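You operate a simulated robot arm through the tools that you are given. There is no shell and no other tool. Be economical: measure what you need, move in short steps, check, and stop when the job is done.

Carry out the task below with a simulated robot arm. There is one attempt and no reset: what you move stays moved.

TASK
Take the orange open tin from the top of the grey bench and leave it on the white disc.

It is judged by the outcome, as a careful person would: the job done as asked, and still so three seconds after it is handed in. It fails if anything else is knocked over, pushed out of place, dropped, spilled or broken.

THE ROBOT
A 6-joint arm with a two-finger parallel gripper, fixed in place. Base frame: the origin is at the foot of the arm, x ahead of it, y to its left, z up; the work surface is at about z = 0. Units: m, degrees, N and s.
With the tool pointing down near the work surface it reaches from about 0.16 to 0.42 m from the base axis. Its first joint turns from -66.0 to 66.0 degrees. Payload 1.57 kg.
The tool frame sits at the grasp point between the pads (the TCP): z along the fingers, y along the line on which they close. The tips reach 0.03 m beyond it. Largest opening 0.08 m; finger width 0.017, thickness 0.012; the body of the gripper, 0.04 by 0.082 m, starts 0.08 m behind the TCP.
Orientation is that of the tool frame in the base frame, as a unit quaternion [x, y, z, w]. With the fingers straight down and closing along the base's y, the tool's x points along the base's -x, its y along +y and its z along -z.

THE INTERFACE
- The arm moves only by the tool apply_moves. Its argument "increments" is a list of rows, each a list of 5 numbers: the shift along the base's x, y, z in cm, then the turn about the base's z in degrees, then the opening, from 0 (shut) to 1 (fully open). In form: [[tx, ty, tz, twist, grip], ...]. A call has 1 to 10 rows; each row is the pose to reach, as a shift and turn from the pose commanded when the call began. A row lasts 0.2 s, in which the tool goes at most 0.05 m and 8.6 degrees; a call with a longer step from one row to the next is refused whole, and so is a gripper value outside its range. A pose out of reach is approached as far as the arm can. The call stops where the force on the tool passes 40 N (or 10 N more than at its start, if that is more) or the arm is blocked; 0.2 s more then pass. The fingers move at their own pace (about 0.153 m/s each) and stop on an object; they squeeze with about 29 N. The grip force told is the motor's: it shows also when the fingers shut on nothing. Time passes only in rows, and 0.2 s behind the last, so rows that repeat a pose let the fingers close. The reply holds the time, the measured pose of the TCP, the force on the tool along the base axes, the opening and the grip force, in the units named above and with some noise.
- Cameras (640 x 400 px; columns grow to the right, rows downward): "scene" is fixed at [0.054, -0.3326, 0.4204]; the picture's right is [0.77, -0.64, 0.00], its down [-0.40, -0.48, -0.78] and it looks along [0.50, 0.60, -0.62] (base axes); focal length 290 px, centre (320, 200). "wrist" rides on the gripper at [-0.032, 0, -0.078] in the tool frame; the picture's right is [0.00, -1.00, 0.00], its down [0.97, 0.00, -0.24] and it looks along [0.24, 0.00, 0.97] (tool axes); focal length 218 px, centre (320, 200). There is no depth. A picture from a camera that has moved, and an enlarged one, comes with that camera's place and axes in the base frame and with its lens.
- capture(camera): a new picture of that camera. No time passes.
- zoom(camera, box): a new picture of the part [left, top, right, bottom] of that camera's present view, enlarged. No time passes.
- finish_job(): hands the job in; it is judged then, once.

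Work in short steps. Places have to be worked out from the pictures, the camera data and where the tool is seen: move nearer, look again, correct. Check each grasp and each placing, and mend what went wrong. You have 90 turns and 36 pictures in all, those below and enlarged ones among them. Open the gripper and draw the arm clear of the work before you hand the job in, unless the task says otherwise; then end with one line.

The tools are called after "Emit:" as a command line: name --pt "numbers of a row" for each row, then --argument value for the rest, lists and objects as JSON in quotes. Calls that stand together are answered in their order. apply_moves: Moves the arm, as the interface text tells. Its arguments: {"type":"object","properties":{"increments":{"type":"array","items":{"type":"array","items":{"type":"number"}}}},"required":["increments"]} The other tools are called the same way: capture (camera) takes a picture; zoom (camera, box) takes an enlarged picture of a part of a camera's view; finish_job () hands the job in.

At the start:

```text
t: 0.0
eef_pos: [0.2656, 0.0259, 0.1768]
ee_rot: [0.0, 1.0, 0.0, 0.0]
wrist_force: [0.4, 0.5, -0.4]
width: 0.0798
finger_force: 0.0
```

scene: 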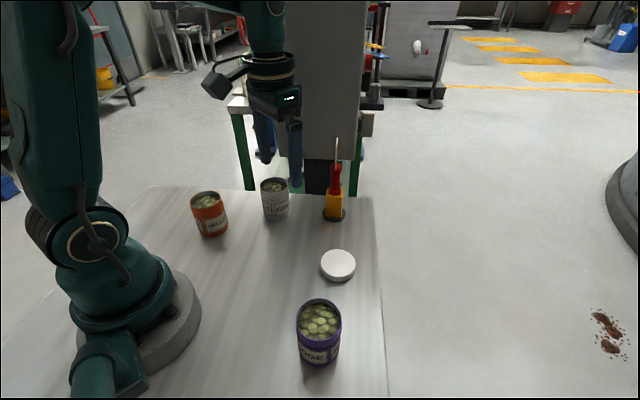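
wrist: 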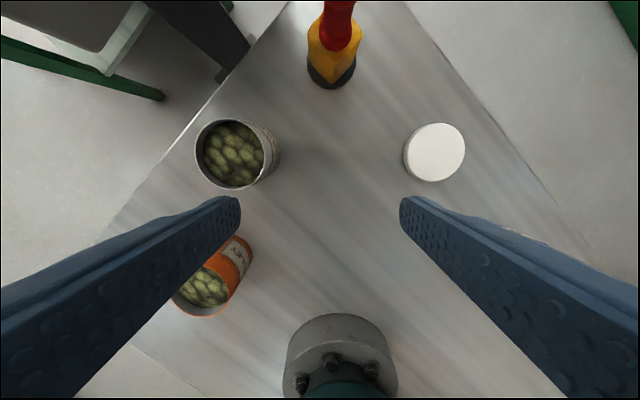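

The pictures put the orange tin at about (0.163, 0.142), roughly 0.065 high and wide, and the disc at about (0.292, -0.10). I'll move above the tin at the present height and look again.

Emit:
apply_moves --pt "-2.6 2.9 0 0 1" --pt "-5.2 5.8 0 0 1" --pt "-7.8 8.7 0 0 1" --pt "-10.3 11.6 0 0 1" --pt "-10.3 11.6 0 0 1"

Emit:
capture --camera "wrist"

Emit:
capture --camera "scene"

```text
t: 1.2
eef_pos: [0.1625, 0.1424, 0.1797]
ee_rot: [0.0, 1.0, 0.001, 0.0]
wrist_force: [0.2, -0.9, 0.0]
width: 0.0801
finger_force: 0.0
```

```text
33 pictures are left
camera wrist: at [0.1938, 0.1416, 0.2599], right [0.0, -1.0, 0.0], down [-0.97, 0.0, 0.24], along [-0.24, 0.0, -0.97], focal length 218 px, centre (320, 200)
```

wrist: 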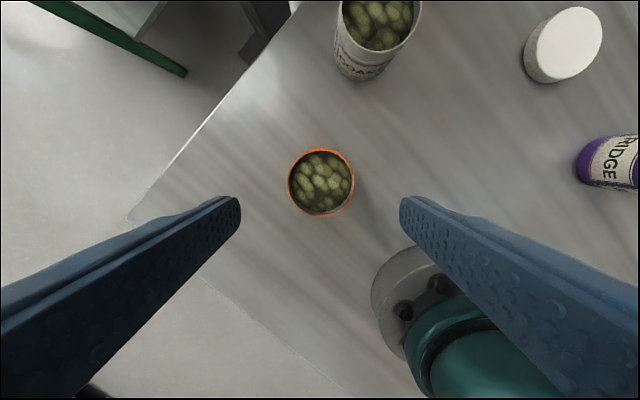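

```text
32 pictures are left
```

scene: 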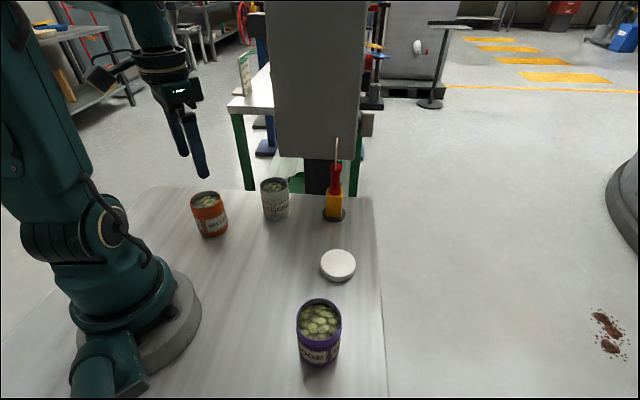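

The tin centre works out at (0.162, 0.141), about 0.06 wide, and the tool is centred within 2 mm. I'll descend to TCP z ≈ 0.045 with the fingers open, in small steps.

Emit:
apply_moves --pt "0 -0.1 -3 0 1" --pt "0 -0.1 -6 0 1" --pt "0 -0.1 -8 0 1" --pt "0 -0.1 -10 0 1" --pt "0 -0.1 -11.5 0 1" --pt "0 -0.1 -13 0 1" --pt "0 -0.1 -13 0 1"

Emit:
capture --camera "wrist"

Emit:
zoom --camera "scene" --box '[120, 120, 280, 260]'

```text
t: 2.8
eef_pos: [0.1622, 0.1404, 0.0485]
ee_rot: [0.0, 1.0, 0.0, 0.0]
wrist_force: [0.5, 0.2, 0.4]
width: 0.0798
finger_force: 0.0
```

```text
31 pictures are left
camera wrist: at [0.1936, 0.1392, 0.1278], right [0.0, -1.0, 0.0], down [-0.97, 0.0, 0.24], along [-0.24, 0.0, -0.97], focal length 218 px, centre (320, 200)
```

wrist: 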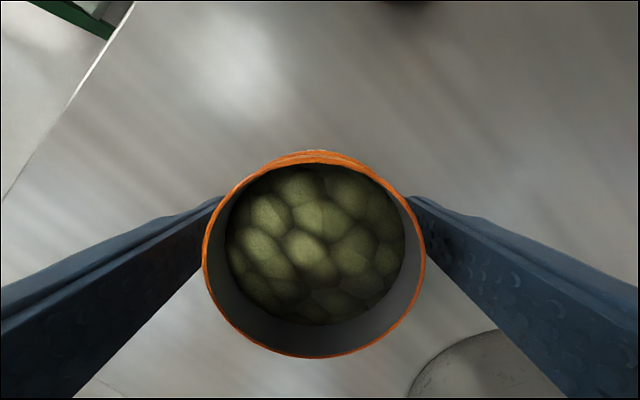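

```text
2.86 times, centred on (200, 190) of scene
camera zoom: at [0.054, -0.3326, 0.4204], right [0.77, -0.64, 0.0], down [-0.4, -0.48, -0.78], along [0.5, 0.6, -0.62], focal length 827 px, centre (663, 229)
```

zoom: 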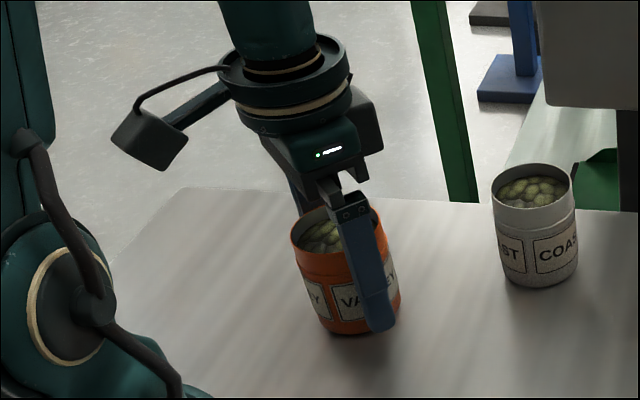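

The fingers straddle the tin and are centred to within about 1–3 mm; the rim is at z ≈ 0.074. I'll close on it.

Emit:
apply_moves --pt "0.2 0.05 0 0 1" --pt "0.2 0.05 0 0 0.6" --pt "0.2 0.05 0 0 0.3" --pt "0.2 0.05 0 0 0" --pt "0.2 0.05 0 0 0" --pt "0.2 0.05 0 0 0"

```text
t: 4.2
eef_pos: [0.1649, 0.1404, 0.048]
ee_rot: [0.0, 1.0, 0.001, 0.0]
wrist_force: [-0.3, -0.6, -0.4]
width: 0.0571
finger_force: 29.1
```

The fingers hold something 0.057 m wide at 29 N. I'll lift straight up slowly and check.

Emit:
apply_moves --pt "0 0 0.5 0 0" --pt "0 0 1.5 0 0" --pt "0 0 3 0 0" --pt "0 0 5 0 0" --pt "0 0 7 0 0" --pt "0 0 9 0 0" --pt "0 0 10 0 0" --pt "0 0 10 0 0"

Emit:
capture --camera "scene"

Emit:
capture --camera "wrist"

```text
t: 6.0
eef_pos: [0.164, 0.14, 0.1474]
ee_rot: [0.0, 1.0, 0.0, 0.0]
wrist_force: [0.2, -0.8, -1.5]
width: 0.0571
finger_force: 28.7
```

```text
29 pictures are left
```

scene: 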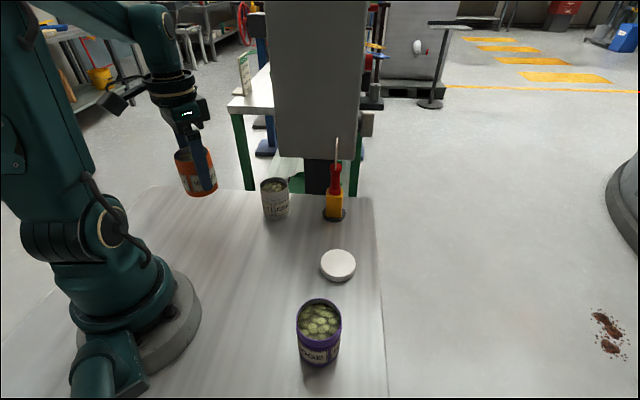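

```text
28 pictures are left
camera wrist: at [0.196, 0.1404, 0.228], right [0.0, -1.0, 0.0], down [-0.97, 0.0, 0.24], along [-0.24, 0.0, -0.97], focal length 218 px, centre (320, 200)
```

wrist: 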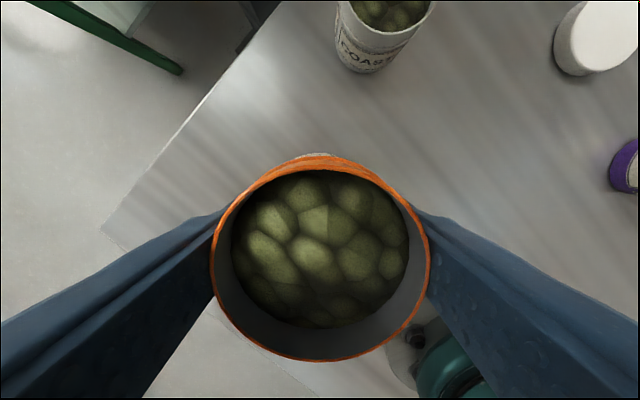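

The tin is held upright with its base about 0.10 above the bench. I'll look closely at the disc to refine its centre and thickness.

Emit:
zoom --camera "scene" --box '[298, 240, 378, 290]'

```text
8.00 times, centred on (338, 265) of scene
camera zoom: at [0.054, -0.3326, 0.4204], right [0.77, -0.64, 0.0], down [-0.4, -0.48, -0.78], along [0.5, 0.6, -0.62], focal length 2316 px, centre (176, -320)
```

zoom: 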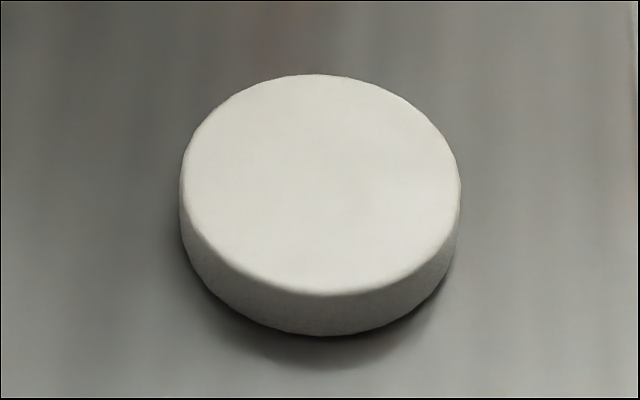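

The disc top works out near (0.292, -0.098), 0.062 wide and about 0.012 thick. I'll carry the tin to (0.22, -0.10), where the wrist camera can see the disc in front of the tin.

Emit:
apply_moves --pt "0.6 -2 0.5 0 0" --pt "1.2 -5 1 0 0" --pt "1.8 -8 1 0 0" --pt "2.4 -11 1 0 0" --pt "3 -14 1 0 0" --pt "3.8 -17 1 0 0" --pt "4.6 -20 1 0 0" --pt "5.2 -22.5 1 0 0" --pt "5.5 -23.8 1 0 0" --pt "5.5 -23.8 1 0 0"

Emit:
capture --camera "wrist"

```text
t: 8.2
eef_pos: [0.2195, -0.0965, 0.1593]
ee_rot: [0.0, 1.0, 0.0, 0.0]
wrist_force: [-0.4, 1.1, -1.9]
width: 0.0573
finger_force: 29.1
```

```text
26 pictures are left
camera wrist: at [0.2509, -0.0973, 0.2388], right [0.0, -1.0, 0.0], down [-0.97, 0.0, 0.24], along [-0.24, 0.0, -0.97], focal length 218 px, centre (320, 200)
```

wrist: 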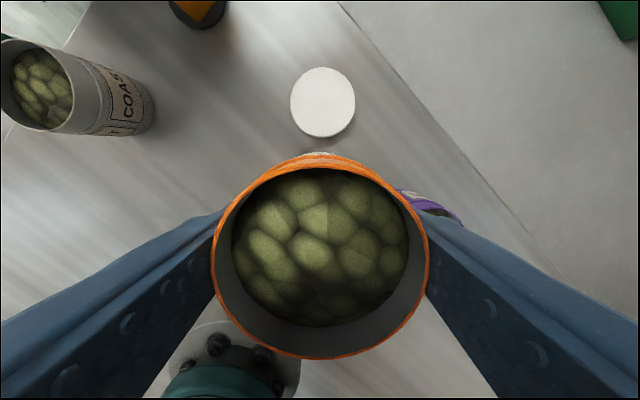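

From here the disc is at (0.292, -0.100), which agrees with the earlier estimates; the tin is centred in the pads. I'll move over the disc (dx +7.2, dy -0.35) and lower to about 1.5 cm above it.

Emit:
apply_moves --pt "2.4 -0.15 0 0 0" --pt "4.8 -0.3 0 0 0" --pt "7.2 -0.35 0 0 0" --pt "7.2 -0.35 -2 0 0" --pt "7.2 -0.35 -4 0 0" --pt "7.2 -0.35 -6 0 0" --pt "7.2 -0.35 -7.5 0 0" --pt "7.2 -0.35 -8.3 0 0" --pt "7.2 -0.35 -8.3 0 0"

Emit:
zoom --camera "scene" --box '[274, 190, 402, 290]'

Emit:
capture --camera "wrist"

```text
t: 10.2
eef_pos: [0.2906, -0.1004, 0.0759]
ee_rot: [0.001, 1.0, 0.0, 0.0]
wrist_force: [1.0, 0.0, -1.4]
width: 0.0572
finger_force: 29.5
```

```text
4.00 times, centred on (338, 240) of scene
camera zoom: at [0.054, -0.3326, 0.4204], right [0.77, -0.64, 0.0], down [-0.4, -0.48, -0.78], along [0.5, 0.6, -0.62], focal length 1158 px, centre (248, 40)
```

zoom: 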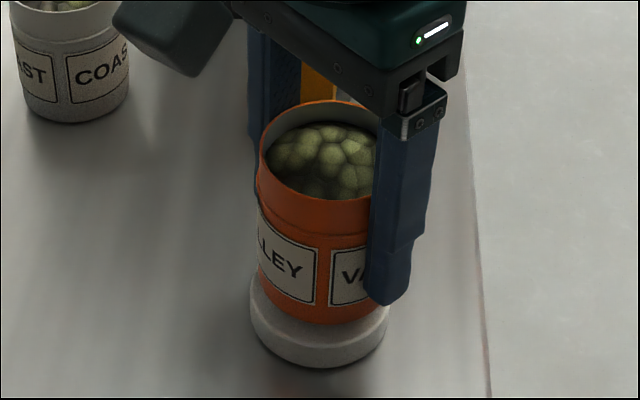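

```text
24 pictures are left
camera wrist: at [0.3232, -0.1009, 0.1555], right [0.0, -1.0, 0.0], down [-0.97, 0.0, 0.24], along [-0.24, 0.0, -0.97], focal length 218 px, centre (320, 200)
```

wrist: 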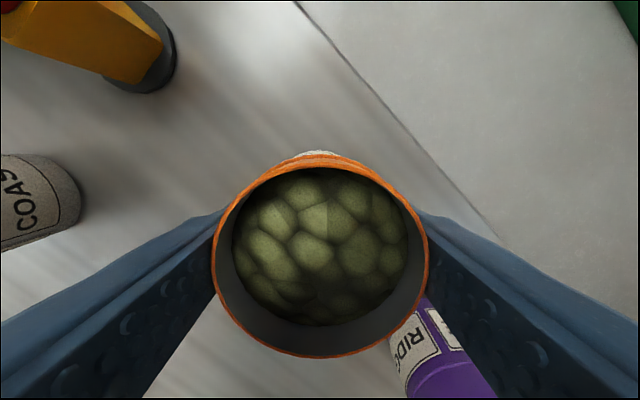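

In the scene view the tin is centred over the disc (columns 319 and 320), with a gap of about 1.3–1.5 cm. I'll lower in small steps, watching the force.

Emit:
apply_moves --pt "0 0 -0.4 0 0" --pt "0 0 -0.8 0 0" --pt "0 0 -1.1 0 0" --pt "0 0 -1.2 0 0" --pt "0 0 -1.3 0 0" --pt "0 0 -1.3 0 0"

Emit:
zoom --camera "scene" --box '[298, 240, 378, 290]'

```text
t: 11.6
eef_pos: [0.2921, -0.1, 0.0617]
ee_rot: [0.0, 1.0, -0.001, 0.001]
wrist_force: [3.0, 0.5, 16.9]
width: 0.0571
finger_force: 29.5
```

```text
8.00 times, centred on (338, 265) of scene
camera zoom: at [0.054, -0.3326, 0.4205], right [0.77, -0.64, 0.0], down [-0.4, -0.48, -0.78], along [0.5, 0.6, -0.62], focal length 2316 px, centre (176, -320)
```

zoom: 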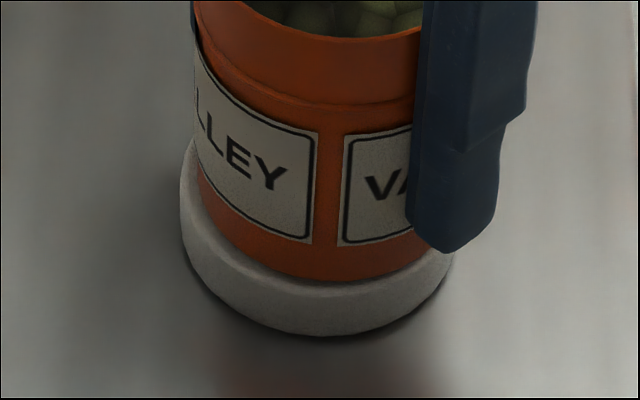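

The tin is seated on the disc (about 17 N of contact) and centred. I'll ease up a hair to take off the push, then open.

Emit:
apply_moves --pt "0 0 0.08 0 0" --pt "0 0 0.1 0 0.3" --pt "0 0 0.1 0 0.8" --pt "0 0 0.1 0 1" --pt "0 0 0.1 0 1" --pt "0 0 0.1 0 1"

Emit:
capture --camera "wrist"

```text
t: 13.0
eef_pos: [0.2919, -0.1009, 0.0625]
ee_rot: [0.0, 1.0, 0.0, 0.0]
wrist_force: [-0.2, -0.4, 0.0]
width: 0.0799
finger_force: 0.0
```

```text
22 pictures are left
camera wrist: at [0.3231, -0.1008, 0.1433], right [0.0, -1.0, 0.0], down [-0.97, 0.0, 0.24], along [-0.24, 0.0, -0.97], focal length 218 px, centre (320, 200)
```

wrist: 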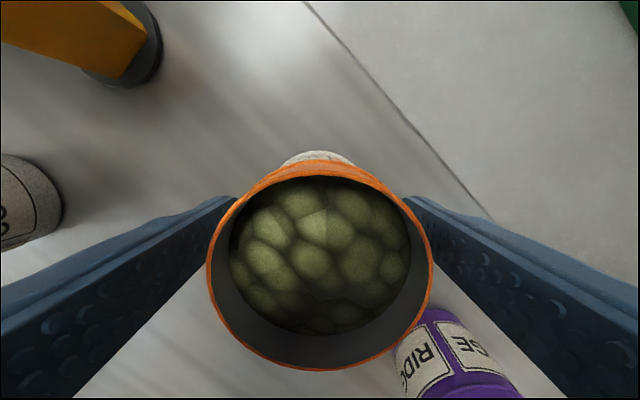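

The fingers are open and clear of the tin on both sides, and the tin stands on the disc. I'll rise straight up and then draw back.

Emit:
apply_moves --pt "0 0 1 0 1" --pt "0 0 3 0 1" --pt "0 0 6 0 1" --pt "0 0 9 0 1" --pt "0 0 12 0 1" --pt "-2 3.5 12 0 1" --pt "-3 7 12 0 1" --pt "-3 10 12 0 1" --pt "-3 10 12 0 1"

Emit:
capture --camera "scene"

Emit:
zoom --camera "scene" --box '[274, 200, 402, 290]'

```text
t: 15.0
eef_pos: [0.2609, 0.0004, 0.1836]
ee_rot: [0.0, 1.0, 0.0, -0.001]
wrist_force: [-0.1, 0.2, -0.1]
width: 0.08
finger_force: 0.1
```

```text
21 pictures are left
```

scene: 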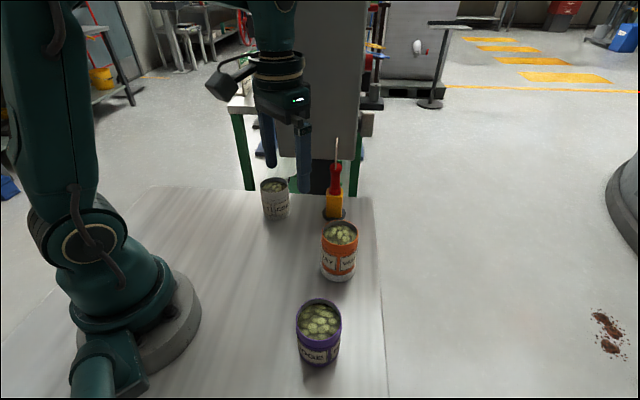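

```text
4.44 times, centred on (338, 245) of scene
camera zoom: at [0.054, -0.3326, 0.4204], right [0.77, -0.64, 0.0], down [-0.4, -0.48, -0.78], along [0.5, 0.6, -0.62], focal length 1287 px, centre (240, 0)
```

zoom: 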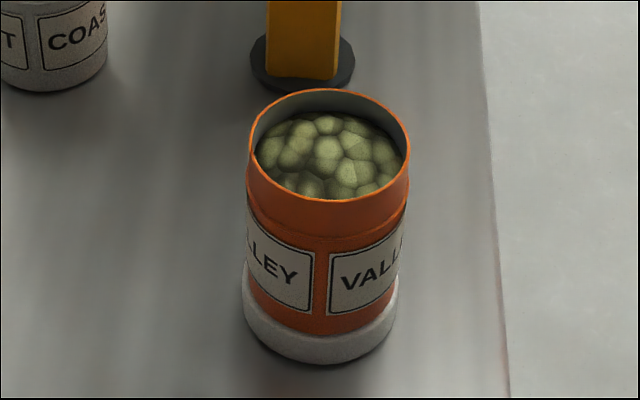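

The tin stands upright and centred on the disc with its contents intact, everything else is where it was, and the arm is clear. I'm handing in.

Emit:
finish_job

```text
The job is handed in.
```

The orange tin is standing upright and centred on the white disc. Nothing spilled, nothing else moved, and the arm is open and clear.
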